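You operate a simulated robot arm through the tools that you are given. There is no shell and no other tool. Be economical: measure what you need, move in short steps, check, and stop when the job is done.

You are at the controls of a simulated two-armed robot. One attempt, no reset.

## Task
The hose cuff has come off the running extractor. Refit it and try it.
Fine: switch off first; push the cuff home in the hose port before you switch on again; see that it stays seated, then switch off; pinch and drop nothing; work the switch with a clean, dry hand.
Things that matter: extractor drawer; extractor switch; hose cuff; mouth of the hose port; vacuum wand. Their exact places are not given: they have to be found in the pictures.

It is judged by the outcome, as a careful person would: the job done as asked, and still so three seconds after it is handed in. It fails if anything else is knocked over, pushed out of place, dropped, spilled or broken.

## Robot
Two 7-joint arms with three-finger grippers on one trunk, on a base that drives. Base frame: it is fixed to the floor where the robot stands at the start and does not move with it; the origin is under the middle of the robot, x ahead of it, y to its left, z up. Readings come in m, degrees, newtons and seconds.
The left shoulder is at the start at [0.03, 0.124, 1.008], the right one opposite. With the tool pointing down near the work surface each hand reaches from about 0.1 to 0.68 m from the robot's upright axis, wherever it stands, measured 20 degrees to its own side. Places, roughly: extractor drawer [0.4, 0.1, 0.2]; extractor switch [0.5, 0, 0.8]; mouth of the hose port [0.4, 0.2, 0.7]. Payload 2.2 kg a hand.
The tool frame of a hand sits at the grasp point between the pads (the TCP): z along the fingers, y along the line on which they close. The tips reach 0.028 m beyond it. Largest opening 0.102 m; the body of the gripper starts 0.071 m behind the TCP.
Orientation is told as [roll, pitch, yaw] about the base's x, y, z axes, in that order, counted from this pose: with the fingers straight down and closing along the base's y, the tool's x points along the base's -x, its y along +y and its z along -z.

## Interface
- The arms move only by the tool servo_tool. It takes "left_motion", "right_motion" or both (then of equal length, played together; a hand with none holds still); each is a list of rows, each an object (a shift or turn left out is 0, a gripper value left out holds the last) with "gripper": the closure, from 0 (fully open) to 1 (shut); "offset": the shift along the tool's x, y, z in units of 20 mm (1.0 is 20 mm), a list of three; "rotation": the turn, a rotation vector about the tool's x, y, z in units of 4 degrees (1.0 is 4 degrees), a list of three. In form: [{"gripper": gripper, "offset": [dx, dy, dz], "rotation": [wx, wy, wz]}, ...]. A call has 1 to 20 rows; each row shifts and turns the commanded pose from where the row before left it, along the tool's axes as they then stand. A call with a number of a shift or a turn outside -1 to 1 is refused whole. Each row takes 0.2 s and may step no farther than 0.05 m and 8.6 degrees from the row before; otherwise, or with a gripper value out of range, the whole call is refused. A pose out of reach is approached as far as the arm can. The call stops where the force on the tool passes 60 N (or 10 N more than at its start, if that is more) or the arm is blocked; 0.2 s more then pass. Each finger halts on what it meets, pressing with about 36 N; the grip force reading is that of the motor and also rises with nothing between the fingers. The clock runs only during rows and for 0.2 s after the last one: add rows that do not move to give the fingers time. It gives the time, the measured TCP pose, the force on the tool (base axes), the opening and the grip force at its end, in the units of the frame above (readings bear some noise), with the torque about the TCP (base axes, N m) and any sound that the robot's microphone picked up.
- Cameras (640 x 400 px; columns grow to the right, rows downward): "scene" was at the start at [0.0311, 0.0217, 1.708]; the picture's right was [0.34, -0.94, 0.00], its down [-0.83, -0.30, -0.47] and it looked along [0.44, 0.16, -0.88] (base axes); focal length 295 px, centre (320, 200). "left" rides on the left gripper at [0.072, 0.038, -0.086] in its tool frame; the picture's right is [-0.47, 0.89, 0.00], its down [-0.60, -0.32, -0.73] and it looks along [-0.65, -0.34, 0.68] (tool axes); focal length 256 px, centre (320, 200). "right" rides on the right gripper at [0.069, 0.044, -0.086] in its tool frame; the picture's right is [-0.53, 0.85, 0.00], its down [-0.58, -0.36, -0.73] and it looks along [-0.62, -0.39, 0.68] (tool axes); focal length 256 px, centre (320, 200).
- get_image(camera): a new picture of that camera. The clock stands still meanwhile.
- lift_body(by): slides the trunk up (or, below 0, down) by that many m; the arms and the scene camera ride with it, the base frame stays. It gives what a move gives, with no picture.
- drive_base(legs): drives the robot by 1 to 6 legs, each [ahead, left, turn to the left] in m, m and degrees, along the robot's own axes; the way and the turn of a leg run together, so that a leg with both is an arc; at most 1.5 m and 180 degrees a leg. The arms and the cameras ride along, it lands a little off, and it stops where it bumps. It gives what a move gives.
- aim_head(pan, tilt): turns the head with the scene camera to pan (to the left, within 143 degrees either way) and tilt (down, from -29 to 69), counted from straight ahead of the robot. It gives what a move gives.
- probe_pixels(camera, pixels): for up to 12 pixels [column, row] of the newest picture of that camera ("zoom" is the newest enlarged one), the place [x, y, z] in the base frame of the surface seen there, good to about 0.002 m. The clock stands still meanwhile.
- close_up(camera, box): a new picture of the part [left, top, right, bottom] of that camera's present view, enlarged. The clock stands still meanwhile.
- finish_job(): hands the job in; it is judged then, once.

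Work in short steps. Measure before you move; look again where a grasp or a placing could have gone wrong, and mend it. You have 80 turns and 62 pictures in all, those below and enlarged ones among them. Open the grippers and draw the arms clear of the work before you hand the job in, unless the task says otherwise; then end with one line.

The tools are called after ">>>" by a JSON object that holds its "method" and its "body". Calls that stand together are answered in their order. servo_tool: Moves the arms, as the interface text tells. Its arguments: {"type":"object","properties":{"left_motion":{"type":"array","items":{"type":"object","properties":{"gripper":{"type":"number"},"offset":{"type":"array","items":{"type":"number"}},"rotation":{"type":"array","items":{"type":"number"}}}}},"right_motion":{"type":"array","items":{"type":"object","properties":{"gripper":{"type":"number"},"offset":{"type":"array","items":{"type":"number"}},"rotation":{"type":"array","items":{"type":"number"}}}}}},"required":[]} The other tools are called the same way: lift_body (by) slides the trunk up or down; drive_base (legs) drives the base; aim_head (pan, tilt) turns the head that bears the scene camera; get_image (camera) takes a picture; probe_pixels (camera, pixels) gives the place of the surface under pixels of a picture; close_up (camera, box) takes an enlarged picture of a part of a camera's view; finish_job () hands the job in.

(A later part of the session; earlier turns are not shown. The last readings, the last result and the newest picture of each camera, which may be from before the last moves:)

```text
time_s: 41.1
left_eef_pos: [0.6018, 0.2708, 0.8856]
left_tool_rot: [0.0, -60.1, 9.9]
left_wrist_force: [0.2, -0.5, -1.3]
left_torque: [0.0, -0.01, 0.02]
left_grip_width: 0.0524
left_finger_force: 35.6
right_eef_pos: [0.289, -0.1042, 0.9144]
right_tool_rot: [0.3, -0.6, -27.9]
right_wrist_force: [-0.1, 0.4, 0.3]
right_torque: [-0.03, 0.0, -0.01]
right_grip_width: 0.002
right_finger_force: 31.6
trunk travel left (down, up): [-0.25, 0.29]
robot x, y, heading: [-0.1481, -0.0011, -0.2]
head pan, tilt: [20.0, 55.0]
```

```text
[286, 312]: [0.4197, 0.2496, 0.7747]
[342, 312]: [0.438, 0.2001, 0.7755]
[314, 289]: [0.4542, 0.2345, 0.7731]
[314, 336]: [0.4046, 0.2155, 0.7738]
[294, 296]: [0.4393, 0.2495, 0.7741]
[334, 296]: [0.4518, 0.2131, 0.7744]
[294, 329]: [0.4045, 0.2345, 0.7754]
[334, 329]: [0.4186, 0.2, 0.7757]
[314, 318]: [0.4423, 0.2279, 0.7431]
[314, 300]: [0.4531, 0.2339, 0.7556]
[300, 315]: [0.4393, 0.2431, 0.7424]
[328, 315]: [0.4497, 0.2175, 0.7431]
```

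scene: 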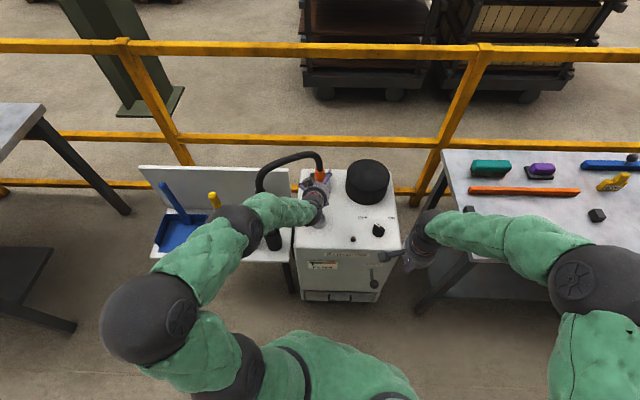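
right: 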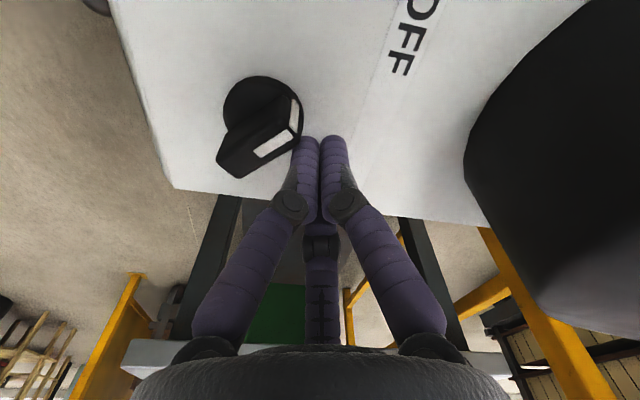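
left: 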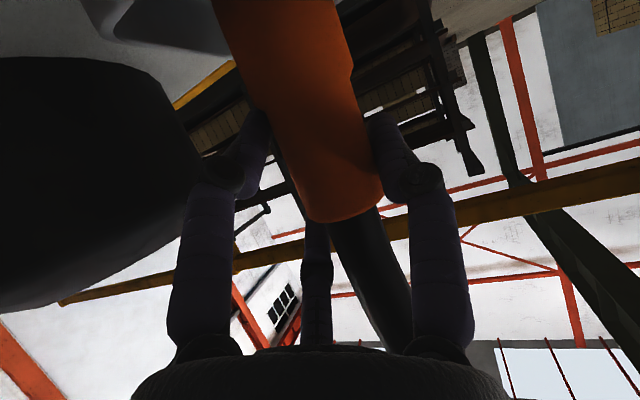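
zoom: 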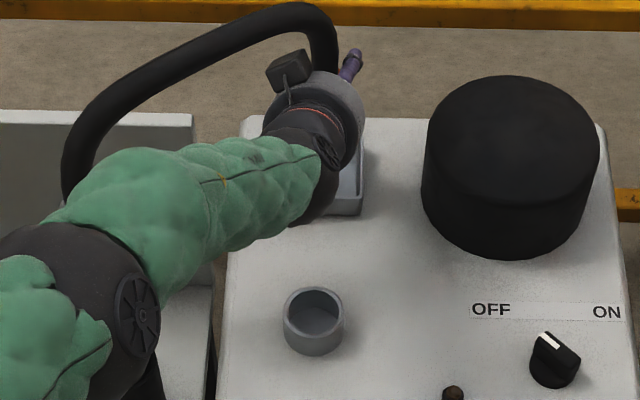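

The port centre is (0.429,0.225), rim z 0.775, floor z 0.743. I'll carry the cuff level to above the port (TCP about (0.431,0.214,0.886)).

>>> {"method": "servo_tool", "body": {"left_motion": [{"offset": [0.37, -0.108, -0.642]}, {"offset": [0.37, -0.108, -0.642]}, {"offset": [0.37, -0.108, -0.642]}, {"offset": [0.37, -0.108, -0.642]}, {"offset": [0.37, -0.108, -0.642]}, {"offset": [0.37, -0.108, -0.642]}, {"offset": [0.37, -0.108, -0.642]}, {"offset": [0.37, -0.108, -0.642]}, {"offset": [0.37, -0.108, -0.642]}, {"offset": [0.37, -0.108, -0.642]}, {"offset": [0.37, -0.108, -0.642]}, {"offset": [0.37, -0.108, -0.642]}, {}, {}]}}

>>> {"method": "get_image", "body": {"camera": "left"}}

>>> {"method": "close_up", "body": {"camera": "scene", "box": [240, 140, 400, 260]}}

```text
time_s: 44.1
left_eef_pos: [0.4329, 0.2139, 0.8864]
left_tool_rot: [0.2, -59.9, 9.9]
left_wrist_force: [0.3, -0.1, -1.9]
left_torque: [-0.02, -0.01, -0.01]
left_grip_width: 0.051
left_finger_force: 35.9
right_eef_pos: [0.2886, -0.1024, 0.9139]
right_tool_rot: [0.4, -0.5, -27.9]
right_wrist_force: [-0.2, -0.4, -0.4]
right_torque: [0.02, -0.02, 0.0]
right_grip_width: 0.0021
right_finger_force: 31.5
trunk travel left (down, up): [-0.25, 0.29]
robot x, y, heading: [-0.1486, 0.0043, -0.3]
head pan, tilt: [20.0, 55.0]
```

```text
30 pictures are left
```

left: 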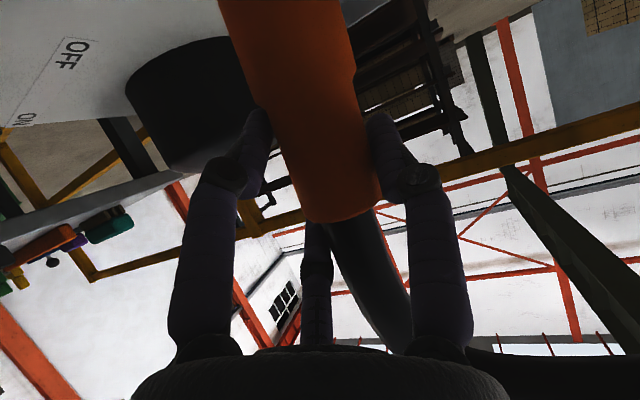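

```text
3.33 times, centred on (320, 200) of scene
```

zoom: 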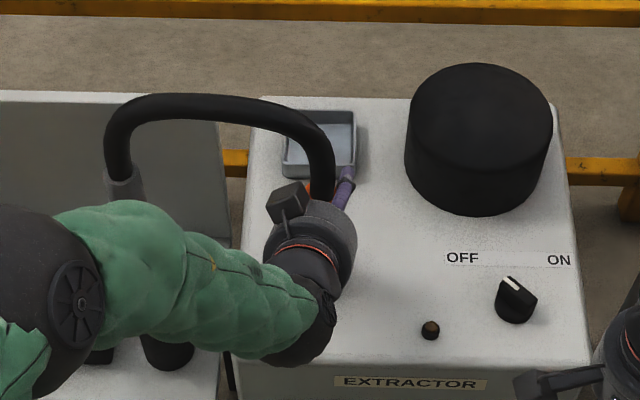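

I'll measure the held cuff in the left view to find its axis and check it's upright.

>>> {"method": "probe_pixels", "body": {"camera": "left", "pixels": [[290, 10], [305, 60], [320, 110], [335, 160], [345, 200], [240, 20], [340, 20], [275, 110], [360, 100], [300, 180], [375, 180], [347, 217]]}}

>>> {"method": "probe_pixels", "body": {"camera": "zoom", "pixels": [[320, 165], [321, 190], [310, 188], [122, 180], [122, 150], [200, 105]]}}

```text
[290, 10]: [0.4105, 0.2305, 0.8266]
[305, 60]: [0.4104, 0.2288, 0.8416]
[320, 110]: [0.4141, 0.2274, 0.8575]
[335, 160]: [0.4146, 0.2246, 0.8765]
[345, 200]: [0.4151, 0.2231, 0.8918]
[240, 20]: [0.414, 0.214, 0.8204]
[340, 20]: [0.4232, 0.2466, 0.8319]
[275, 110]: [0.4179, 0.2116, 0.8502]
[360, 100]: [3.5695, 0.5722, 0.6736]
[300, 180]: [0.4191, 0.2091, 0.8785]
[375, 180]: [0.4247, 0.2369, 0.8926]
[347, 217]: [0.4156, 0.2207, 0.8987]
```

```text
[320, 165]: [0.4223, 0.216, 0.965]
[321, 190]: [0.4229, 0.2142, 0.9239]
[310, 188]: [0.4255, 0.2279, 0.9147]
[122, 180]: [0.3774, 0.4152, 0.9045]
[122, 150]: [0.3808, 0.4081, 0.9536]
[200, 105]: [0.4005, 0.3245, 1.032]
```

The cuff leans about 6° in the grip (top toward -y) and sits about (+3,-3) mm off the port centre. I'll turn the hand to straighten it, shift it, and re-measure.

>>> {"method": "servo_tool", "body": {"left_motion": [{"rotation": [0.39, -0.12, -0.68]}, {"rotation": [0.39, -0.12, -0.68], "offset": [0.06, 0.2, -0.1]}, {}, {}]}}

>>> {"method": "get_image", "body": {"camera": "left"}}

>>> {"method": "probe_pixels", "body": {"camera": "left", "pixels": [[240, 15], [250, 40], [290, 20], [345, 20], [350, 60], [275, 110], [285, 150], [300, 185], [335, 170], [372, 160], [376, 190], [300, 60]]}}

```text
time_s: 45.1
left_eef_pos: [0.4388, 0.1919, 0.8995]
left_tool_rot: [-11.8, -60.0, 20.9]
left_wrist_force: [-0.2, 1.0, -0.9]
left_torque: [-0.05, -0.02, 0.03]
left_grip_width: 0.051
left_finger_force: 36.0
left hand out of reach, approached as far as the arm can: row 1, 2
right_eef_pos: [0.2881, -0.1043, 0.9145]
right_tool_rot: [0.3, -0.5, -27.9]
right_wrist_force: [-0.1, -0.7, -0.1]
right_torque: [-0.01, -0.01, 0.02]
right_grip_width: 0.0019
right_finger_force: 31.8
trunk travel left (down, up): [-0.25, 0.29]
robot x, y, heading: [-0.1491, -0.0032, 0.1]
head pan, tilt: [20.0, 55.0]
```

```text
28 pictures are left
```

left: 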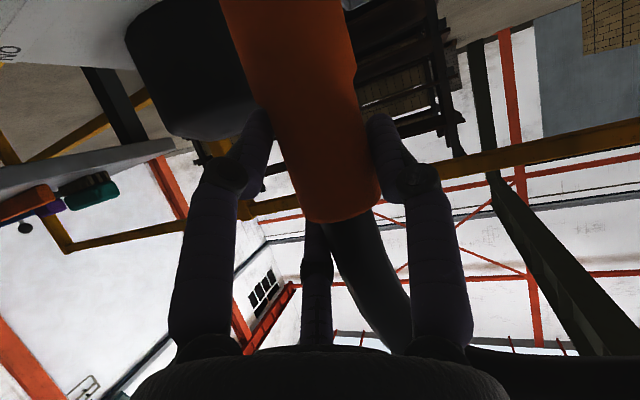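

```text
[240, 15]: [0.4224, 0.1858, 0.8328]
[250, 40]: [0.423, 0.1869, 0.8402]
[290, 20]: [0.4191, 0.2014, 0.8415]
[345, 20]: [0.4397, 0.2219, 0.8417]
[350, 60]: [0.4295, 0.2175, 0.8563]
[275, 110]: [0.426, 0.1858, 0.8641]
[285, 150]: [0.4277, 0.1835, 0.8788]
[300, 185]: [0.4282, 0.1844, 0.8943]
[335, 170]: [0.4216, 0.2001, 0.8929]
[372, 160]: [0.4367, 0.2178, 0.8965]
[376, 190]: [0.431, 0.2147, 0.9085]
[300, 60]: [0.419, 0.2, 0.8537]
```

The cuff is now upright, but the arm hit a limit and drifted, so the pose is cramped. I'll back the base up another 0.10 m for room and then bring the cuff forward again.

>>> {"method": "drive_base", "body": {"legs": [[-0.1, 0, 0]]}}

```text
time_s: 46.2
left_eef_pos: [0.3385, 0.1907, 0.8999]
left_tool_rot: [-11.8, -60.1, 20.9]
left_wrist_force: [-0.6, 0.3, -0.5]
left_torque: [-0.03, -0.02, 0.01]
left_grip_width: 0.0506
left_finger_force: 35.7
right_eef_pos: [0.1872, -0.1049, 0.9143]
right_tool_rot: [0.2, -0.8, -27.9]
right_wrist_force: [0.0, -0.4, 0.5]
right_torque: [0.01, -0.03, -0.02]
right_grip_width: 0.0022
right_finger_force: 31.3
trunk travel left (down, up): [-0.25, 0.29]
robot x, y, heading: [-0.2517, 0.0021, -0.4]
head pan, tilt: [20.0, 55.0]
```

Backed up to x=-0.25. I'll make a small forward move first to see how the commanded pose resolves.

>>> {"method": "servo_tool", "body": {"left_motion": [{"offset": [-0.2, 0.05, 0.5]}, {}]}}

```text
time_s: 46.8
left_eef_pos: [0.3507, 0.195, 0.8975]
left_tool_rot: [-11.7, -60.0, 20.7]
left_wrist_force: [-0.3, -0.7, -1.3]
left_torque: [-0.01, 0.01, 0.05]
left_grip_width: 0.05
left_finger_force: 36.2
right_eef_pos: [0.1891, -0.1037, 0.915]
right_tool_rot: [0.2, -0.5, -28.0]
right_wrist_force: [0.5, -0.5, -0.1]
right_torque: [0.03, -0.01, -0.03]
right_grip_width: 0.0017
right_finger_force: 31.7
trunk travel left (down, up): [-0.25, 0.29]
robot x, y, heading: [-0.2484, 0.0017, -0.3]
head pan, tilt: [20.0, 55.0]
```

It responds normally. I'll move on to above the port: TCP (0.429,0.216,0.890).

>>> {"method": "servo_tool", "body": {"left_motion": [{"offset": [-0.339, 0.07, 0.738]}, {"offset": [-0.339, 0.07, 0.738]}, {"offset": [-0.339, 0.07, 0.738]}, {"offset": [-0.339, 0.07, 0.738]}, {"offset": [-0.339, 0.07, 0.738]}, {}, {}]}}

>>> {"method": "get_image", "body": {"camera": "left"}}

>>> {"method": "probe_pixels", "body": {"camera": "left", "pixels": [[240, 15], [250, 40], [290, 20], [340, 20], [346, 50], [275, 110], [285, 150], [300, 185], [335, 170], [370, 170], [374, 190], [300, 60]]}}

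>>> {"method": "get_image", "body": {"camera": "scene"}}

```text
time_s: 48.4
left_eef_pos: [0.4289, 0.2141, 0.8905]
left_tool_rot: [-11.7, -60.0, 20.8]
left_wrist_force: [-0.1, -0.4, -0.7]
left_torque: [0.0, -0.02, -0.01]
left_grip_width: 0.0496
left_finger_force: 36.4
right_eef_pos: [0.189, -0.1022, 0.9152]
right_tool_rot: [0.3, -0.6, -28.1]
right_wrist_force: [0.0, 0.9, -0.3]
right_torque: [0.03, -0.02, 0.0]
right_grip_width: 0.002
right_finger_force: 31.7
trunk travel left (down, up): [-0.25, 0.29]
robot x, y, heading: [-0.2452, -0.0011, -0.2]
head pan, tilt: [20.0, 55.0]
```

```text
27 pictures are left
```

left: 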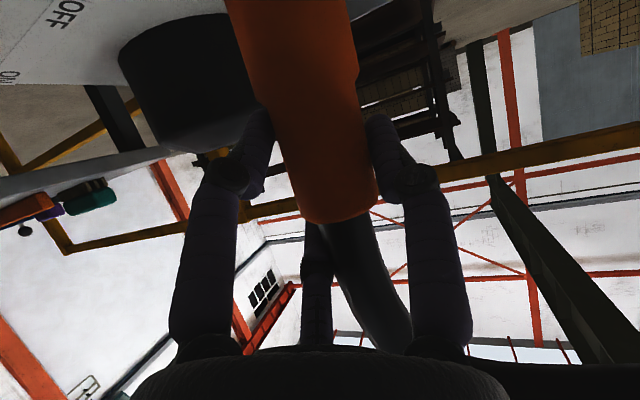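

```text
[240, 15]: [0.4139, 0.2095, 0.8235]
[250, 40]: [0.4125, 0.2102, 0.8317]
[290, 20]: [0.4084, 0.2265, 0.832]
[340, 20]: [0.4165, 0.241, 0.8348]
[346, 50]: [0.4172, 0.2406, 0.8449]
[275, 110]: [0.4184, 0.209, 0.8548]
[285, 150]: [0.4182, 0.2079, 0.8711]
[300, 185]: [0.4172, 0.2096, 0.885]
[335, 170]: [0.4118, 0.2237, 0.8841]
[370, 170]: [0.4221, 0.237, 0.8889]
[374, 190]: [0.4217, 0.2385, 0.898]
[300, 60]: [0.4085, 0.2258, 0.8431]
```

```text
26 pictures are left
```

scene: 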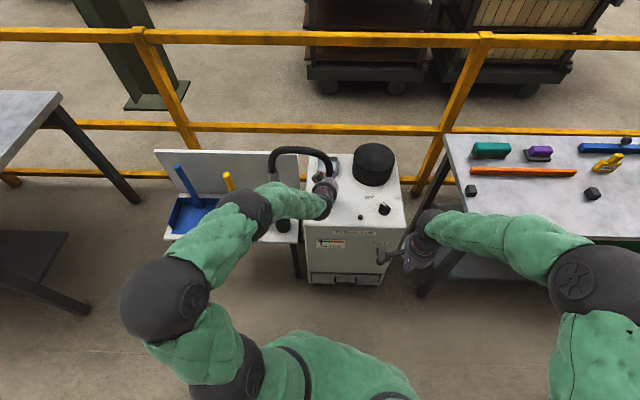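

The cuff's lower end is centred at about (0.428,0.225) against the port's (0.429,0.225), nearly upright. I'll lower it 40 mm so the end just enters the port.

>>> {"method": "servo_tool", "body": {"left_motion": [{"offset": [0.41, 0.05, 0.28]}, {"offset": [0.433, 0.051, 0.245]}, {"offset": [0.433, 0.051, 0.245]}, {"offset": [0.433, 0.051, 0.245]}, {}]}}

>>> {"method": "get_image", "body": {"camera": "left"}}

>>> {"method": "close_up", "body": {"camera": "scene", "box": [260, 130, 400, 260]}}

```text
time_s: 49.6
left_eef_pos: [0.4265, 0.214, 0.8566]
left_tool_rot: [-11.4, -59.9, 20.8]
left_wrist_force: [1.3, -1.5, 4.3]
left_torque: [-0.19, -0.05, 0.01]
left_grip_width: 0.0493
left_finger_force: 35.8
left hand out of reach, approached as far as the arm can: row 4
right_eef_pos: [0.1888, -0.1036, 0.9147]
right_tool_rot: [0.3, -0.6, -28.0]
right_wrist_force: [0.0, -0.2, 1.0]
right_torque: [-0.01, 0.02, -0.01]
right_grip_width: 0.0021
right_finger_force: 31.6
trunk travel left (down, up): [-0.25, 0.29]
robot x, y, heading: [-0.2456, 0.0037, -0.1]
head pan, tilt: [20.0, 55.0]
```

```text
25 pictures are left
```

left: 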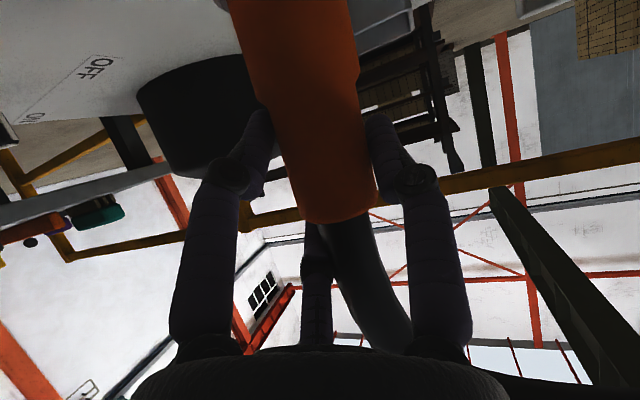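

```text
3.08 times, centred on (330, 195) of scene
```

zoom: 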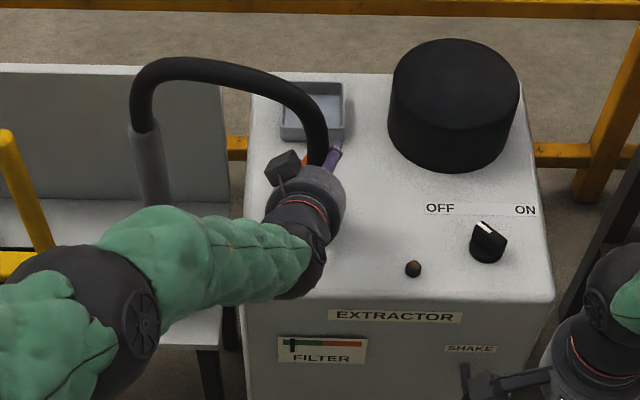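

The arm ran out of downward reach just as the end reached the rim (about 4 N). I'll raise the hand 50 mm, trim 3 mm forward, then use the trunk to come down, which restores arm range.

>>> {"method": "servo_tool", "body": {"left_motion": [{"offset": [-0.72, -0.085, -0.41]}, {"offset": [-0.72, -0.085, -0.41]}, {"offset": [-0.81, -0.12, -0.24]}, {}]}}

>>> {"method": "lift_body", "body": {"by": -0.03}}

```text
time_s: 50.6
left_eef_pos: [0.4302, 0.2138, 0.9062]
left_tool_rot: [-11.9, -59.9, 20.8]
left_wrist_force: [0.6, 0.4, -1.4]
left_torque: [0.0, 0.04, -0.04]
left_grip_width: 0.0494
left_finger_force: 35.7
right_eef_pos: [0.1894, -0.1034, 0.914]
right_tool_rot: [0.3, -0.6, -27.9]
right_wrist_force: [0.3, -0.6, 0.1]
right_torque: [-0.01, 0.0, 0.0]
right_grip_width: 0.0022
right_finger_force: 31.9
trunk travel left (down, up): [-0.25, 0.29]
robot x, y, heading: [-0.2501, 0.0025, -0.1]
head pan, tilt: [20.0, 55.0]
```

```text
time_s: 51.4
left_eef_pos: [0.4301, 0.2137, 0.8764]
left_tool_rot: [-11.7, -60.0, 20.7]
left_wrist_force: [-0.2, -1.0, 0.0]
left_torque: [-0.01, 0.03, -0.02]
left_grip_width: 0.0489
left_finger_force: 36.2
right_eef_pos: [0.1888, -0.1034, 0.8864]
right_tool_rot: [0.3, -0.6, -28.1]
right_wrist_force: [-0.1, -0.1, 0.2]
right_torque: [0.04, -0.02, -0.03]
right_grip_width: 0.0021
right_finger_force: 32.0
trunk travel left (down, up): [-0.22, 0.32]
robot x, y, heading: [-0.2522, 0.0003, -0.5]
head pan, tilt: [20.0, 55.0]
```

Steady at z 0.876. I'll repeat once (hand up 30 mm, trunk down 30 mm) for extra margin, then re-measure the cuff over the port.

>>> {"method": "servo_tool", "body": {"left_motion": [{"offset": [-0.65, -0.077, -0.368]}, {"offset": [-0.65, -0.077, -0.368]}, {}]}}

>>> {"method": "lift_body", "body": {"by": -0.03}}

>>> {"method": "get_image", "body": {"camera": "left"}}

>>> {"method": "probe_pixels", "body": {"camera": "left", "pixels": [[242, 10], [250, 40], [290, 20], [335, 15], [344, 50], [275, 110], [285, 150], [300, 185], [335, 170], [368, 170], [372, 190], [300, 60]]}}

```text
time_s: 52.2
left_eef_pos: [0.4293, 0.2137, 0.9063]
left_tool_rot: [-11.8, -59.9, 20.8]
left_wrist_force: [0.6, 0.1, -2.0]
left_torque: [-0.01, 0.01, -0.01]
left_grip_width: 0.0487
left_finger_force: 35.5
right_eef_pos: [0.1884, -0.1029, 0.8857]
right_tool_rot: [0.3, -0.6, -28.0]
right_wrist_force: [-0.5, 0.1, 0.0]
right_torque: [-0.01, 0.0, 0.03]
right_grip_width: 0.002
right_finger_force: 31.4
trunk travel left (down, up): [-0.22, 0.32]
robot x, y, heading: [-0.2503, -0.0001, -0.4]
head pan, tilt: [20.0, 55.0]
```

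```text
time_s: 52.9
left_eef_pos: [0.4294, 0.2138, 0.8759]
left_tool_rot: [-11.8, -60.1, 20.8]
left_wrist_force: [0.1, -0.5, -0.3]
left_torque: [-0.01, 0.01, 0.0]
left_grip_width: 0.0485
left_finger_force: 35.6
right_eef_pos: [0.1884, -0.1025, 0.8555]
right_tool_rot: [0.3, -0.6, -28.1]
right_wrist_force: [-0.2, -0.5, 0.2]
right_torque: [-0.05, -0.02, 0.02]
right_grip_width: 0.0019
right_finger_force: 32.0
trunk travel left (down, up): [-0.19, 0.35]
robot x, y, heading: [-0.2482, -0.0047, -0.1]
head pan, tilt: [20.0, 55.0]
```

```text
23 pictures are left
```

left: 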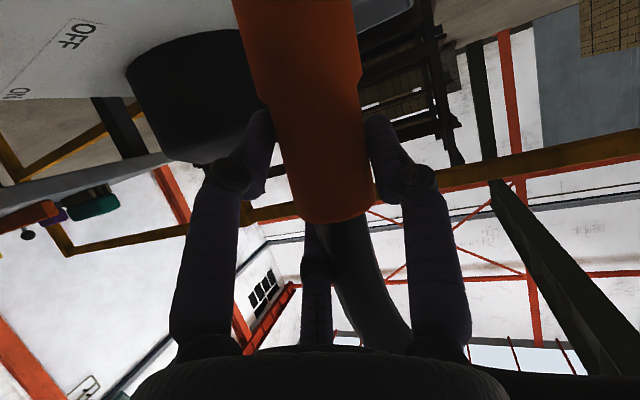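

```text
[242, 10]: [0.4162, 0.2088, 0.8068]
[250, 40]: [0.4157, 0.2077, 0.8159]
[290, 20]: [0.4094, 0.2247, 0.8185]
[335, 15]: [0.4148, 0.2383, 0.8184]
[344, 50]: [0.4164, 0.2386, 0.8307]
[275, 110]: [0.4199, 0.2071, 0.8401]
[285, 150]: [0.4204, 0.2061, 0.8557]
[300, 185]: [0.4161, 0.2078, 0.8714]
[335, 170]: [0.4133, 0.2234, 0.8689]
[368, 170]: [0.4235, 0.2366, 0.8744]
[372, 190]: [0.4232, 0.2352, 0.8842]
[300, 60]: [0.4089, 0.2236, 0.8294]
```

The cuff is upright with its lower axis at (0.430,0.223). I'll shift 2 mm in +y and lower 34 mm into the mouth of the port.

>>> {"method": "servo_tool", "body": {"left_motion": [{"offset": [0, 0.11, -0.03]}, {"offset": [0.37, 0.043, 0.21]}, {"offset": [0.37, 0.043, 0.21]}, {"offset": [0.37, 0.043, 0.21]}, {"offset": [0.37, 0.043, 0.21]}, {}]}}

```text
time_s: 54.3
left_eef_pos: [0.4288, 0.214, 0.8507]
left_tool_rot: [-11.9, -60.9, 20.8]
left_wrist_force: [-12.1, -20.1, 43.1]
left_torque: [-0.22, 0.31, 0.01]
left_grip_width: 0.0475
left_finger_force: 36.1
right_eef_pos: [0.1857, -0.1064, 0.8576]
right_tool_rot: [0.5, -0.7, -27.9]
right_wrist_force: [0.2, 0.1, -0.3]
right_torque: [0.02, 0.0, -0.06]
right_grip_width: 0.0023
right_finger_force: 31.2
trunk travel left (down, up): [-0.19, 0.35]
robot x, y, heading: [-0.2484, 0.0007, -0.3]
head pan, tilt: [20.0, 55.0]
```

The cuff is catching on the rim (43 N down, 20 N sideways). I'll raise it 8 mm to relieve this, and turn the right hand so that its camera can view the port from the side.

>>> {"method": "servo_tool", "body": {"left_motion": [{"offset": [-0.35, -0.04, -0.2]}, {}, {}, {}, {}, {}, {}, {}, {}, {}, {}, {}, {}, {}, {}, {}, {}, {}, {}, {}], "right_motion": [{"rotation": [0, 0, -1]}, {"rotation": [0, 0, -1]}, {"rotation": [0, 0, -1]}, {"rotation": [0, 0, -1]}, {"rotation": [0, 0, -1]}, {"rotation": [0, 0, -1]}, {"rotation": [0, 0, -1]}, {"rotation": [0, 0, -1]}, {"rotation": [0, 0, -1]}, {"rotation": [0, 0, -1]}, {"rotation": [0, 0, -1]}, {"rotation": [0, 0, -1]}, {"rotation": [0, 0, -1]}, {"rotation": [0, 0, -1]}, {"rotation": [0, 0, -1]}, {"rotation": [0, 0, -1]}, {"rotation": [0, 0, -1]}, {"rotation": [0, 0, -1]}, {"rotation": [0, 0, -1]}, {"rotation": [0, 0, -1]}]}}

```text
time_s: 58.5
left_eef_pos: [0.4276, 0.2144, 0.8512]
left_tool_rot: [-11.7, -60.1, 20.8]
left_wrist_force: [7.8, -16.8, 18.0]
left_torque: [-0.8, -0.3, -0.06]
left_grip_width: 0.0474
left_finger_force: 36.2
right_eef_pos: [0.189, -0.1042, 0.8565]
right_tool_rot: [-0.6, -0.5, 52.1]
right_wrist_force: [-0.3, 0.1, 0.0]
right_torque: [0.02, 0.0, 0.01]
right_grip_width: 0.0022
right_finger_force: 32.0
trunk travel left (down, up): [-0.19, 0.35]
robot x, y, heading: [-0.2497, 0.0019, -0.5]
head pan, tilt: [20.0, 55.0]
```

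The cuff still leans on the rim. I'll ease it up 8 mm more while turning the right hand further, then bring the right camera into a side view.

>>> {"method": "servo_tool", "body": {"left_motion": [{"offset": [-0.35, -0.04, -0.2]}, {}, {}, {}, {}, {}, {}, {}, {}, {}, {}, {}], "right_motion": [{"rotation": [0, 0, -1]}, {"rotation": [0, 0, -1]}, {"rotation": [0, 0, -1]}, {"rotation": [0, 0, -1]}, {"rotation": [0, 0, -1]}, {"rotation": [0, 0, -1]}, {"rotation": [0, 0, -1]}, {"rotation": [0, 0, -1]}, {"rotation": [0, 0, -1]}, {"rotation": [0, 0, -1]}, {"rotation": [0, 0, -1]}, {"rotation": [0, 0, -1]}]}}

>>> {"method": "servo_tool", "body": {"right_motion": [{"offset": [-0.52, -0.915, -0.54]}, {"offset": [-0.52, -0.915, -0.54]}, {"offset": [-0.52, -0.915, -0.54]}, {"offset": [-0.52, -0.915, -0.54]}, {"offset": [-0.52, -0.915, -0.54]}, {"offset": [-0.52, -0.915, -0.54]}, {"offset": [-0.52, -0.915, -0.54]}, {"offset": [-0.52, -0.915, -0.54]}, {"offset": [-0.52, -0.915, -0.54]}, {"offset": [-0.52, -0.915, -0.54]}, {}]}}

>>> {"method": "get_image", "body": {"camera": "right"}}

```text
time_s: 61.1
left_eef_pos: [0.4287, 0.2153, 0.8587]
left_tool_rot: [-11.8, -60.1, 20.9]
left_wrist_force: [1.1, 0.0, 0.6]
left_torque: [0.02, 0.03, 0.02]
left_grip_width: 0.0463
left_finger_force: 35.5
right_eef_pos: [0.1891, -0.1035, 0.8544]
right_tool_rot: [-0.6, 0.1, 100.0]
right_wrist_force: [-0.3, 0.6, -0.4]
right_torque: [-0.01, 0.02, -0.01]
right_grip_width: 0.002
right_finger_force: 31.8
trunk travel left (down, up): [-0.19, 0.35]
robot x, y, heading: [-0.2467, 0.0013, -0.2]
head pan, tilt: [20.0, 55.0]
```

```text
time_s: 63.5
left_eef_pos: [0.4293, 0.2162, 0.8569]
left_tool_rot: [-11.7, -60.0, 20.9]
left_wrist_force: [-0.2, -0.3, 0.0]
left_torque: [-0.02, 0.05, -0.01]
left_grip_width: 0.0463
left_finger_force: 36.2
right_eef_pos: [0.3496, 0.0325, 0.966]
right_tool_rot: [-0.6, 0.1, 100.0]
right_wrist_force: [-0.2, 0.1, 0.6]
right_torque: [0.0, 0.0, 0.01]
right_grip_width: 0.002
right_finger_force: 31.8
trunk travel left (down, up): [-0.19, 0.35]
robot x, y, heading: [-0.2504, -0.005, -0.0]
head pan, tilt: [20.0, 55.0]
```

```text
22 pictures are left
```

right: 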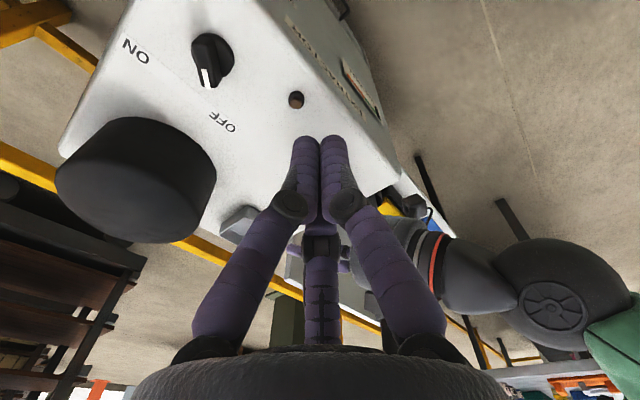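

The port is hidden behind the right hand's own fingers at about (350,190). I'll slide the right hand 0.10 m in +x so the port shows beside them.

>>> {"method": "servo_tool", "body": {"right_motion": [{"offset": [0, -1, 0]}, {"offset": [0, -1, 0]}, {"offset": [0, -1, 0]}, {"offset": [0, -1, 0]}, {"offset": [0, -1, 0]}, {}]}}

>>> {"method": "get_image", "body": {"camera": "right"}}

```text
time_s: 64.9
left_eef_pos: [0.4291, 0.216, 0.8574]
left_tool_rot: [-11.8, -60.0, 20.8]
left_wrist_force: [-0.1, 0.2, 0.6]
left_torque: [-0.03, -0.02, 0.01]
left_grip_width: 0.046
left_finger_force: 36.2
right_eef_pos: [0.4473, 0.0486, 0.9654]
right_tool_rot: [-0.6, 0.2, 100.0]
right_wrist_force: [0.4, 0.3, -0.1]
right_torque: [0.05, 0.03, -0.04]
right_grip_width: 0.0022
right_finger_force: 31.6
trunk travel left (down, up): [-0.19, 0.35]
robot x, y, heading: [-0.2496, -0.0052, -0.5]
head pan, tilt: [20.0, 55.0]
```

```text
21 pictures are left
```

right: 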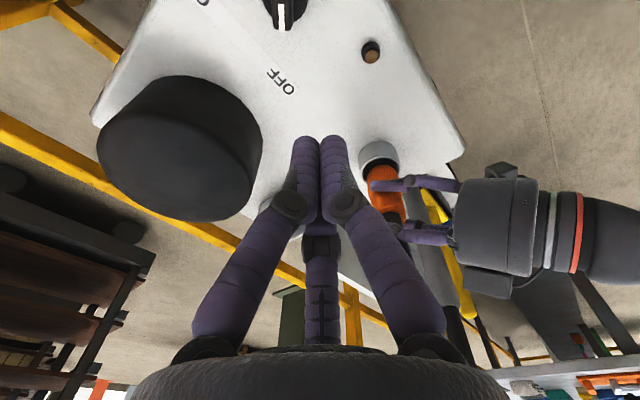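

Now the port and cuff are visible at (380,165). I'll enlarge that spot.

>>> {"method": "close_up", "body": {"camera": "right", "box": [340, 130, 460, 250]}}

```text
3.33 times, centred on (400, 190) of right
```

zoom: 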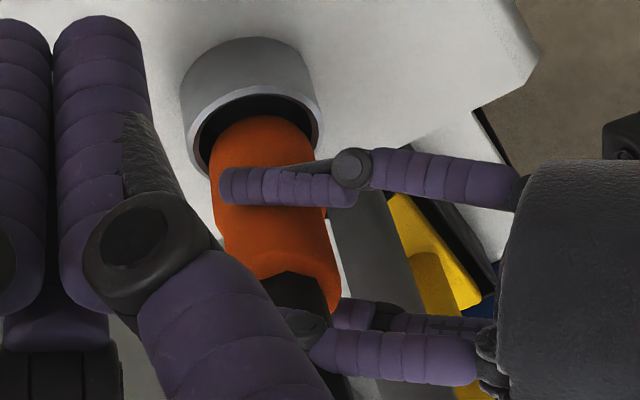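

The cuff's end is just at the mouth, apparently shifted toward +y. I'll probe the rim and the cuff's edge in this view.

>>> {"method": "probe_pixels", "body": {"camera": "zoom", "pixels": [[258, 122], [225, 132], [295, 128], [258, 108], [190, 140], [315, 125], [195, 165], [258, 90], [260, 160], [225, 220], [270, 240], [320, 260]]}}

```text
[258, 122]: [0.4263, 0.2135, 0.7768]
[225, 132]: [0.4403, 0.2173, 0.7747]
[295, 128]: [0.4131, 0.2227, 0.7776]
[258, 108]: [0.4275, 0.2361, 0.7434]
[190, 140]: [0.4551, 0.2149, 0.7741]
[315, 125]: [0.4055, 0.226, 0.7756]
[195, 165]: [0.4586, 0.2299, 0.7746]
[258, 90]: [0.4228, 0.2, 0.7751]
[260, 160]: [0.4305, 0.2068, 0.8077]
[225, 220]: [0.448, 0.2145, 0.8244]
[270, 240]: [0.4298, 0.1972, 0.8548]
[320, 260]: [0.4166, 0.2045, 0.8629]
```

The cuff has leaned about 13° in the grip (top toward -y, lower end at y≈0.234), because the upper finger is right at its top edge. I'll lift 12 mm, turn the hand about -11° around base x to straighten it, and look again.

>>> {"method": "servo_tool", "body": {"left_motion": [{"offset": [-0.65, 0.25, -0.125]}, {"rotation": [0.39, 0.153, -0.72]}, {"rotation": [0.39, 0.153, -0.72]}, {"rotation": [0.39, 0.153, -0.72]}, {}]}}

>>> {"method": "close_up", "body": {"camera": "right", "box": [340, 130, 460, 250]}}

```text
time_s: 66.1
left_eef_pos: [0.4368, 0.2148, 0.8757]
left_tool_rot: [-27.7, -55.0, 34.7]
left_wrist_force: [-0.1, 0.2, -1.8]
left_torque: [0.0, -0.01, -0.01]
left_grip_width: 0.0462
left_finger_force: 35.5
left hand out of reach, approached as far as the arm can: row 4
right_eef_pos: [0.4478, 0.0474, 0.9661]
right_tool_rot: [-0.7, 0.1, 100.0]
right_wrist_force: [0.5, 0.7, 0.3]
right_torque: [-0.02, -0.01, -0.01]
right_grip_width: 0.002
right_finger_force: 31.6
trunk travel left (down, up): [-0.19, 0.35]
robot x, y, heading: [-0.2498, -0.0018, -0.3]
head pan, tilt: [20.0, 55.0]
```

```text
3.33 times, centred on (400, 190) of right
```

zoom: 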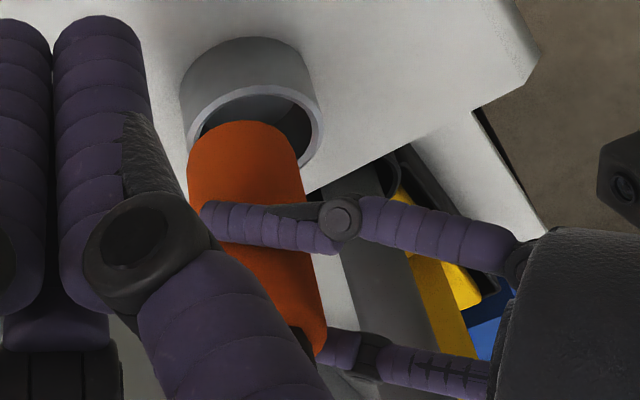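

I'll probe the cuff's near surface at several heights to get its axis now.

>>> {"method": "probe_pixels", "body": {"camera": "zoom", "pixels": [[243, 124], [243, 150], [248, 190], [265, 260], [275, 290], [192, 160], [300, 150], [305, 185], [195, 190], [225, 250], [315, 280], [290, 300]]}}

```text
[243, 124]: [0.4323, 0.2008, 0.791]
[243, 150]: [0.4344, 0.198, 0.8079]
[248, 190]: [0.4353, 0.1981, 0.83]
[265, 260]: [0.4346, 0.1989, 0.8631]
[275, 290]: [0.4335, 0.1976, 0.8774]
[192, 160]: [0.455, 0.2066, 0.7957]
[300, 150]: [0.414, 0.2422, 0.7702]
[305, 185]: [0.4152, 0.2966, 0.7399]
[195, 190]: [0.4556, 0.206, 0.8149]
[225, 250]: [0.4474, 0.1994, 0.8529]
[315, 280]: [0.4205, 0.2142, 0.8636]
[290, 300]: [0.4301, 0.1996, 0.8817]
```

The cuff is now upright with its axis at about (0.435,0.2185). I need (-6,+6) mm to centre it over the port; I'll make that small shift and see whether the arm allows it.

>>> {"method": "servo_tool", "body": {"left_motion": [{"offset": [0.02, 0.18, -0.13]}, {"offset": [0.02, 0.17, -0.12]}, {}]}}

```text
time_s: 66.9
left_eef_pos: [0.4338, 0.2144, 0.8796]
left_tool_rot: [-27.6, -55.0, 34.6]
left_wrist_force: [0.3, 0.8, -1.5]
left_torque: [0.0, 0.0, -0.01]
left_grip_width: 0.0458
left_finger_force: 36.4
left hand out of reach, approached as far as the arm can: row 1, 2
right_eef_pos: [0.4481, 0.0485, 0.9647]
right_tool_rot: [-0.7, 0.2, 100.0]
right_wrist_force: [-0.2, 0.1, -0.3]
right_torque: [0.04, -0.01, -0.02]
right_grip_width: 0.0022
right_finger_force: 31.6
trunk travel left (down, up): [-0.19, 0.35]
robot x, y, heading: [-0.2495, 0.0005, 0.2]
head pan, tilt: [20.0, 55.0]
```

The arm is at a limit here, so I'll use the base for the small sideways trim (it has landed within about 1 mm) and the trunk for the descent.

>>> {"method": "drive_base", "body": {"legs": [[-0.003, 0.0065, 0]]}}

>>> {"method": "close_up", "body": {"camera": "right", "box": [340, 130, 460, 250]}}

>>> {"method": "probe_pixels", "body": {"camera": "zoom", "pixels": [[243, 130], [245, 150], [250, 190], [265, 260], [275, 290], [200, 165], [290, 150], [300, 185], [205, 190], [230, 250], [310, 280], [220, 240]]}}

```text
time_s: 67.6
left_eef_pos: [0.4319, 0.2205, 0.8793]
left_tool_rot: [-27.6, -55.0, 34.6]
left_wrist_force: [0.6, 0.6, -1.2]
left_torque: [0.01, 0.02, 0.0]
left_grip_width: 0.0459
left_finger_force: 35.7
right_eef_pos: [0.4451, 0.0551, 0.9658]
right_tool_rot: [-0.6, 0.2, 100.0]
right_wrist_force: [-0.3, -0.3, 0.5]
right_torque: [-0.02, 0.01, 0.02]
right_grip_width: 0.0023
right_finger_force: 31.3
trunk travel left (down, up): [-0.19, 0.35]
robot x, y, heading: [-0.2534, 0.0069, -0.2]
head pan, tilt: [20.0, 55.0]
```

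```text
3.33 times, centred on (400, 190) of right
```

zoom: 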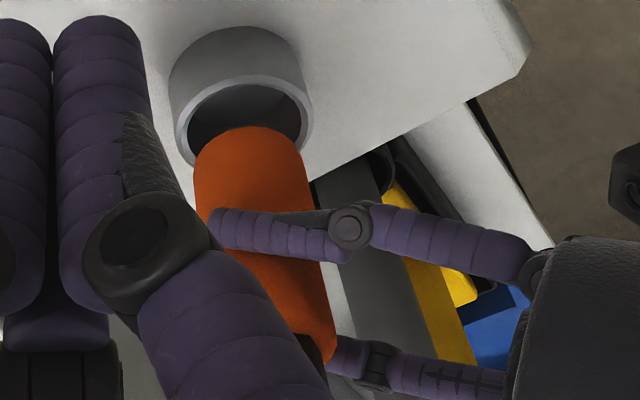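

```text
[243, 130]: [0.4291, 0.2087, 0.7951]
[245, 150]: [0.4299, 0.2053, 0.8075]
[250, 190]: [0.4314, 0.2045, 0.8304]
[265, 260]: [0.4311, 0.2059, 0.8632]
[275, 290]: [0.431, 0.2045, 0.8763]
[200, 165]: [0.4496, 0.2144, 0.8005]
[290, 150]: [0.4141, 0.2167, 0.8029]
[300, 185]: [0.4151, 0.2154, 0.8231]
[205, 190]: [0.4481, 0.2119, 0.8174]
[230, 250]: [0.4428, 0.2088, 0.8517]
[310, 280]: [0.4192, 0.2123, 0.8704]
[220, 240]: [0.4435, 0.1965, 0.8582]
```

The axis is at (0.432,0.226) and upright. A last base trim of (-2,-1) mm, then I'll lower the trunk 28 mm to enter the mouth.

>>> {"method": "drive_base", "body": {"legs": [[-0.002, -0.001, 0]]}}

>>> {"method": "lift_body", "body": {"by": -0.022}}

>>> {"method": "close_up", "body": {"camera": "right", "box": [340, 120, 460, 240]}}

```text
time_s: 68.3
left_eef_pos: [0.4294, 0.2184, 0.8791]
left_tool_rot: [-27.5, -55.1, 34.6]
left_wrist_force: [0.1, 0.8, -0.7]
left_torque: [-0.02, 0.02, -0.01]
left_grip_width: 0.0458
left_finger_force: 36.2
right_eef_pos: [0.4437, 0.0539, 0.9651]
right_tool_rot: [-0.7, 0.2, 100.0]
right_wrist_force: [0.4, 0.9, 0.0]
right_torque: [0.0, -0.02, -0.04]
right_grip_width: 0.002
right_finger_force: 31.9
trunk travel left (down, up): [-0.19, 0.35]
robot x, y, heading: [-0.2549, 0.0065, -0.4]
head pan, tilt: [20.0, 55.0]
```

```text
time_s: 69.0
left_eef_pos: [0.4311, 0.2207, 0.8568]
left_tool_rot: [-27.7, -55.2, 34.6]
left_wrist_force: [0.7, -2.8, 3.1]
left_torque: [-0.14, -0.03, -0.05]
left_grip_width: 0.0459
left_finger_force: 36.5
right_eef_pos: [0.444, 0.053, 0.9444]
right_tool_rot: [-0.8, 0.2, 100.1]
right_wrist_force: [0.2, -0.1, 0.4]
right_torque: [0.03, 0.0, 0.0]
right_grip_width: 0.0024
right_finger_force: 31.5
trunk travel left (down, up): [-0.168, 0.372]
robot x, y, heading: [-0.2569, 0.0075, -0.5]
head pan, tilt: [20.0, 55.0]
```

```text
3.33 times, centred on (400, 180) of right
```

zoom: 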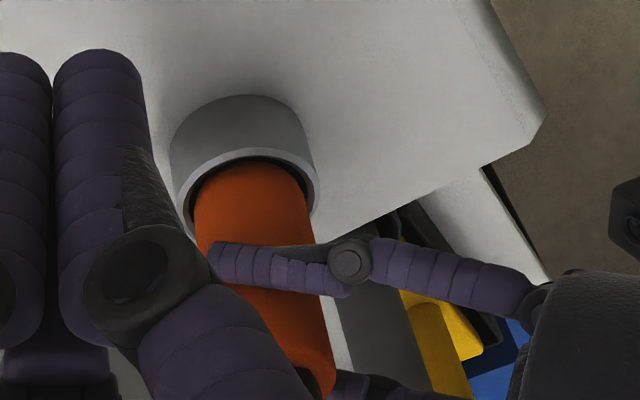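

The end is at the mouth with only about 4 N of contact. I'll shift 1.5 mm toward -y and lower 8 mm more.

>>> {"method": "drive_base", "body": {"legs": [[0.0005, -0.002, 0]]}}

>>> {"method": "lift_body", "body": {"by": -0.008}}

>>> {"method": "close_up", "body": {"camera": "right", "box": [340, 120, 460, 240]}}

```text
time_s: 69.7
left_eef_pos: [0.4301, 0.2174, 0.8558]
left_tool_rot: [-27.4, -54.9, 34.6]
left_wrist_force: [0.0, 0.4, -0.9]
left_torque: [-0.01, -0.02, 0.01]
left_grip_width: 0.0457
left_finger_force: 36.8
right_eef_pos: [0.4436, 0.0512, 0.9449]
right_tool_rot: [-0.6, 0.2, 100.0]
right_wrist_force: [-0.8, -0.3, 0.6]
right_torque: [0.03, 0.01, -0.01]
right_grip_width: 0.002
right_finger_force: 31.5
trunk travel left (down, up): [-0.168, 0.372]
robot x, y, heading: [-0.2554, 0.0024, -0.3]
head pan, tilt: [20.0, 55.0]
```

```text
time_s: 70.3
left_eef_pos: [0.43, 0.2178, 0.8477]
left_tool_rot: [-27.5, -55.0, 34.6]
left_wrist_force: [0.3, -1.3, -0.9]
left_torque: [0.02, 0.0, 0.01]
left_grip_width: 0.0459
left_finger_force: 36.0
right_eef_pos: [0.4427, 0.0521, 0.9363]
right_tool_rot: [-0.6, 0.2, 100.0]
right_wrist_force: [-0.2, -0.1, 0.3]
right_torque: [0.01, 0.0, 0.0]
right_grip_width: 0.0023
right_finger_force: 31.3
trunk travel left (down, up): [-0.16, 0.38]
robot x, y, heading: [-0.2515, 0.0028, 0.1]
head pan, tilt: [20.0, 55.0]
```

```text
3.33 times, centred on (400, 180) of right
```

zoom: 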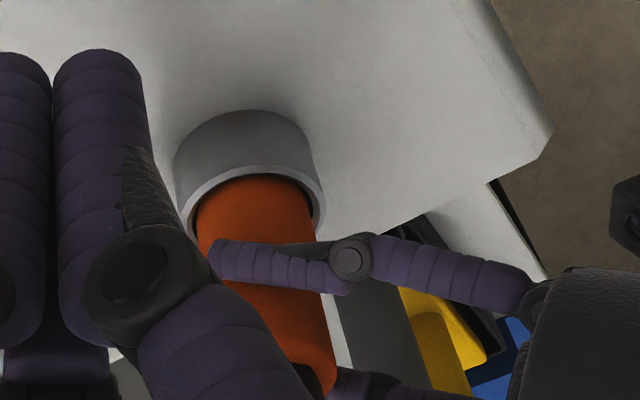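

It's entering freely (about 1 N). I'll lower another 12 mm and check the force.

>>> {"method": "lift_body", "body": {"by": -0.006}}

>>> {"method": "lift_body", "body": {"by": -0.006}}

```text
time_s: 70.9
left_eef_pos: [0.4296, 0.2168, 0.8421]
left_tool_rot: [-27.6, -55.0, 34.7]
left_wrist_force: [-0.8, -0.4, -0.7]
left_torque: [0.03, 0.0, 0.0]
left_grip_width: 0.0458
left_finger_force: 36.1
right_eef_pos: [0.4439, 0.0518, 0.9297]
right_tool_rot: [-0.5, 0.1, 100.0]
right_wrist_force: [-0.5, -0.3, -0.2]
right_torque: [0.02, -0.02, -0.03]
right_grip_width: 0.0021
right_finger_force: 31.9
trunk travel left (down, up): [-0.154, 0.386]
robot x, y, heading: [-0.2541, 0.0057, -0.4]
head pan, tilt: [20.0, 55.0]
```

```text
time_s: 71.4
left_eef_pos: [0.4304, 0.2171, 0.837]
left_tool_rot: [-27.5, -55.0, 34.6]
left_wrist_force: [0.5, 0.1, -0.9]
left_torque: [-0.02, -0.03, 0.0]
left_grip_width: 0.0457
left_finger_force: 36.4
right_eef_pos: [0.4434, 0.0525, 0.9241]
right_tool_rot: [-0.6, 0.2, 99.9]
right_wrist_force: [-0.1, 0.1, -0.4]
right_torque: [0.01, 0.0, 0.03]
right_grip_width: 0.0024
right_finger_force: 31.9
trunk travel left (down, up): [-0.148, 0.392]
robot x, y, heading: [-0.2531, 0.0027, -0.0]
head pan, tilt: [20.0, 55.0]
```

Still free at z 0.837. I'll keep lowering in small steps until it meets resistance.

>>> {"method": "lift_body", "body": {"by": -0.005}}

>>> {"method": "lift_body", "body": {"by": -0.005}}

>>> {"method": "close_up", "body": {"camera": "right", "box": [340, 120, 460, 240]}}

```text
time_s: 72.0
left_eef_pos: [0.4292, 0.2171, 0.8328]
left_tool_rot: [-27.5, -55.0, 34.6]
left_wrist_force: [0.2, -0.4, -0.5]
left_torque: [-0.02, 0.02, 0.01]
left_grip_width: 0.0457
left_finger_force: 35.8
right_eef_pos: [0.4422, 0.0518, 0.9174]
right_tool_rot: [-0.6, 0.2, 100.0]
right_wrist_force: [0.2, 0.1, -0.1]
right_torque: [0.0, -0.01, 0.01]
right_grip_width: 0.0022
right_finger_force: 31.5
trunk travel left (down, up): [-0.143, 0.397]
robot x, y, heading: [-0.255, 0.0018, -0.1]
head pan, tilt: [20.0, 55.0]
```

```text
time_s: 72.5
left_eef_pos: [0.4292, 0.2181, 0.831]
left_tool_rot: [-27.9, -55.5, 34.9]
left_wrist_force: [-8.8, -3.2, 20.3]
left_torque: [-0.55, 0.65, -0.14]
left_grip_width: 0.0457
left_finger_force: 36.0
right_eef_pos: [0.4424, 0.0506, 0.9146]
right_tool_rot: [-0.7, 0.2, 100.0]
right_wrist_force: [0.2, -0.5, 0.2]
right_torque: [-0.01, 0.01, -0.02]
right_grip_width: 0.0021
right_finger_force: 32.2
trunk travel left (down, up): [-0.138, 0.402]
robot x, y, heading: [-0.2537, 0.0002, -0.1]
head pan, tilt: [20.0, 55.0]
```

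```text
3.33 times, centred on (400, 180) of right
```

zoom: 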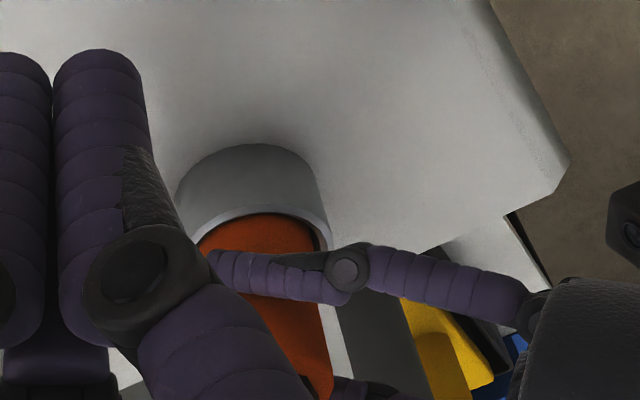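

Resistance of 20 N at TCP z 0.831, where the end should meet the port floor. I'll press a further 5 mm to push it firmly home.

>>> {"method": "lift_body", "body": {"by": -0.005}}

>>> {"method": "close_up", "body": {"camera": "right", "box": [340, 120, 460, 240]}}

>>> {"method": "probe_pixels", "body": {"camera": "zoom", "pixels": [[270, 235], [270, 245], [270, 310], [290, 330], [300, 370], [240, 225], [310, 240], [290, 270], [320, 390], [260, 190]]}}

```text
time_s: 73.0
left_eef_pos: [0.4304, 0.2187, 0.8317]
left_tool_rot: [-28.0, -55.9, 35.3]
left_wrist_force: [-12.5, -7.6, 42.6]
left_torque: [-0.78, 0.54, 0.06]
left_grip_width: 0.0457
left_finger_force: 36.1
right_eef_pos: [0.4408, 0.0501, 0.911]
right_tool_rot: [-0.9, 0.1, 100.0]
right_wrist_force: [-0.1, 0.0, 0.1]
right_torque: [-0.01, -0.01, 0.0]
right_grip_width: 0.0022
right_finger_force: 31.3
trunk travel left (down, up): [-0.133, 0.407]
robot x, y, heading: [-0.2529, 0.0041, -0.4]
head pan, tilt: [20.0, 55.0]
```

```text
3.33 times, centred on (400, 180) of right
```

zoom: 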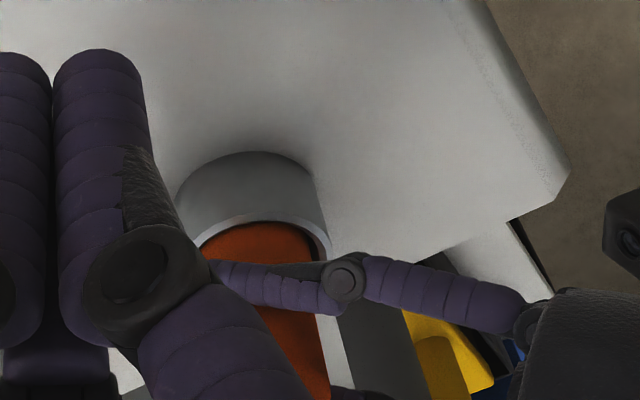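

```text
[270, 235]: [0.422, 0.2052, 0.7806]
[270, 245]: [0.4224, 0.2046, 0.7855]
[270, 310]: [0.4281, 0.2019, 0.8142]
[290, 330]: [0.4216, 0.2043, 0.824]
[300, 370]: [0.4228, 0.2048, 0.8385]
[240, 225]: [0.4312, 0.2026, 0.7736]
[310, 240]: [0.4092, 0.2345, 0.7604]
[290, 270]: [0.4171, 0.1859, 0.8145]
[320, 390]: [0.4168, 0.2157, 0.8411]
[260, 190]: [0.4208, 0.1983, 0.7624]
```

It's hard against a stop at 43 N. I'll check the cuff's top height in the left view (in the tray it was about 0.848 with its base near 0.744).

>>> {"method": "get_image", "body": {"camera": "left"}}

>>> {"method": "probe_pixels", "body": {"camera": "left", "pixels": [[345, 195], [345, 210], [345, 218], [330, 215], [360, 212], [345, 230], [300, 20], [260, 60], [340, 60]]}}

```text
13 pictures are left
```

left: 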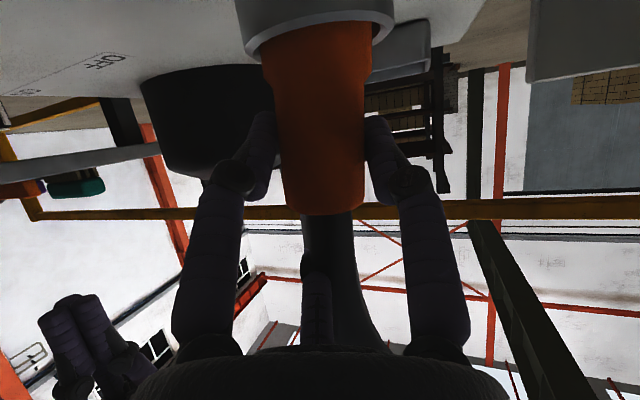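

```text
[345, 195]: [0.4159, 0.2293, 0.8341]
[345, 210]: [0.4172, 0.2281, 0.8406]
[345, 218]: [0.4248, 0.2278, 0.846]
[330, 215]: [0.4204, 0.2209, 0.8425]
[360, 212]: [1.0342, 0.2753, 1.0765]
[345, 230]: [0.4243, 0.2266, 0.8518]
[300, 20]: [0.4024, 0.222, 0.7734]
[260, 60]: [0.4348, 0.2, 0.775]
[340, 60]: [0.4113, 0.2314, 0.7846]
```

The cuff is seated: rim ring around it, top at about z 0.842, so its base is on the port floor. I'll relieve the press with the trunk, then open the left hand partway.

>>> {"method": "lift_body", "body": {"by": 0.009}}

>>> {"method": "servo_tool", "body": {"left_motion": [{"gripper": 0.5}, {"gripper": 0.4}, {"gripper": 0.3}, {"gripper": 0.22}, {}, {}]}}

>>> {"method": "get_image", "body": {"camera": "left"}}

```text
time_s: 73.6
left_eef_pos: [0.4303, 0.219, 0.8319]
left_tool_rot: [-27.6, -55.0, 34.7]
left_wrist_force: [10.5, 0.3, 15.2]
left_torque: [-0.21, -1.05, 0.11]
left_grip_width: 0.0457
left_finger_force: 35.4
right_eef_pos: [0.4443, 0.0519, 0.9176]
right_tool_rot: [-0.7, 0.2, 100.0]
right_wrist_force: [-0.6, 0.4, -0.2]
right_torque: [0.01, -0.01, 0.04]
right_grip_width: 0.0021
right_finger_force: 31.6
trunk travel left (down, up): [-0.142, 0.398]
robot x, y, heading: [-0.2532, -0.0001, -0.4]
head pan, tilt: [20.0, 55.0]
```

```text
time_s: 75.0
left_eef_pos: [0.4304, 0.2181, 0.8308]
left_tool_rot: [-27.5, -55.0, 34.6]
left_wrist_force: [0.0, -0.3, 0.5]
left_torque: [-0.02, -0.04, -0.01]
left_grip_width: 0.0797
left_finger_force: 0.0
right_eef_pos: [0.4422, 0.0517, 0.9173]
right_tool_rot: [-0.7, 0.2, 100.0]
right_wrist_force: [0.0, -0.3, 0.4]
right_torque: [0.0, 0.03, -0.02]
right_grip_width: 0.002
right_finger_force: 31.8
trunk travel left (down, up): [-0.142, 0.398]
robot x, y, heading: [-0.2542, 0.0046, -0.4]
head pan, tilt: [20.0, 55.0]
```

```text
12 pictures are left
```

left: 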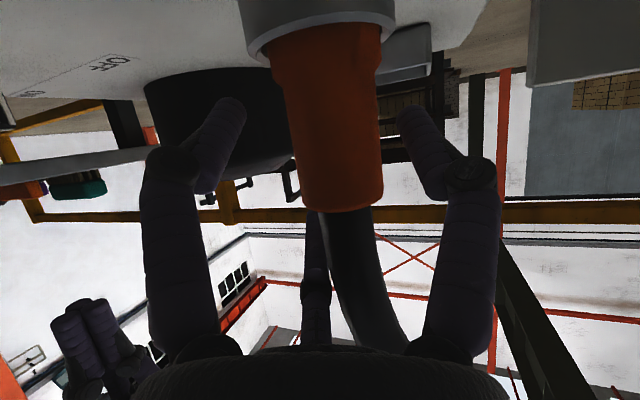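

The cuff stands upright and seated on its own, with the hand free of it. I'll withdraw straight back 0.12 m.

>>> {"method": "drive_base", "body": {"legs": [[-0.06, 0, 0], [-0.07, 0, 0]]}}

>>> {"method": "get_image", "body": {"camera": "scene"}}

```text
time_s: 76.6
left_eef_pos: [0.2993, 0.2175, 0.8323]
left_tool_rot: [-27.7, -55.1, 34.7]
left_wrist_force: [-0.7, 0.7, 0.3]
left_torque: [0.03, 0.04, -0.01]
left_grip_width: 0.0796
left_finger_force: 0.1
right_eef_pos: [0.3118, 0.0513, 0.9195]
right_tool_rot: [-0.6, 0.1, 100.0]
right_wrist_force: [0.3, 0.2, 0.2]
right_torque: [-0.02, -0.04, 0.05]
right_grip_width: 0.0021
right_finger_force: 31.1
trunk travel left (down, up): [-0.142, 0.398]
robot x, y, heading: [-0.383, 0.0037, -0.2]
head pan, tilt: [20.0, 55.0]
```

```text
11 pictures are left
```

scene: 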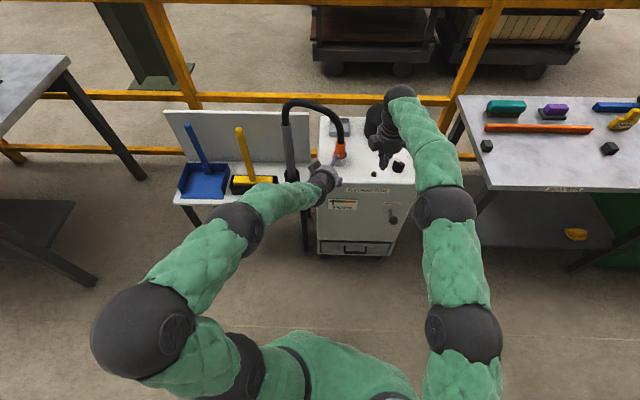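

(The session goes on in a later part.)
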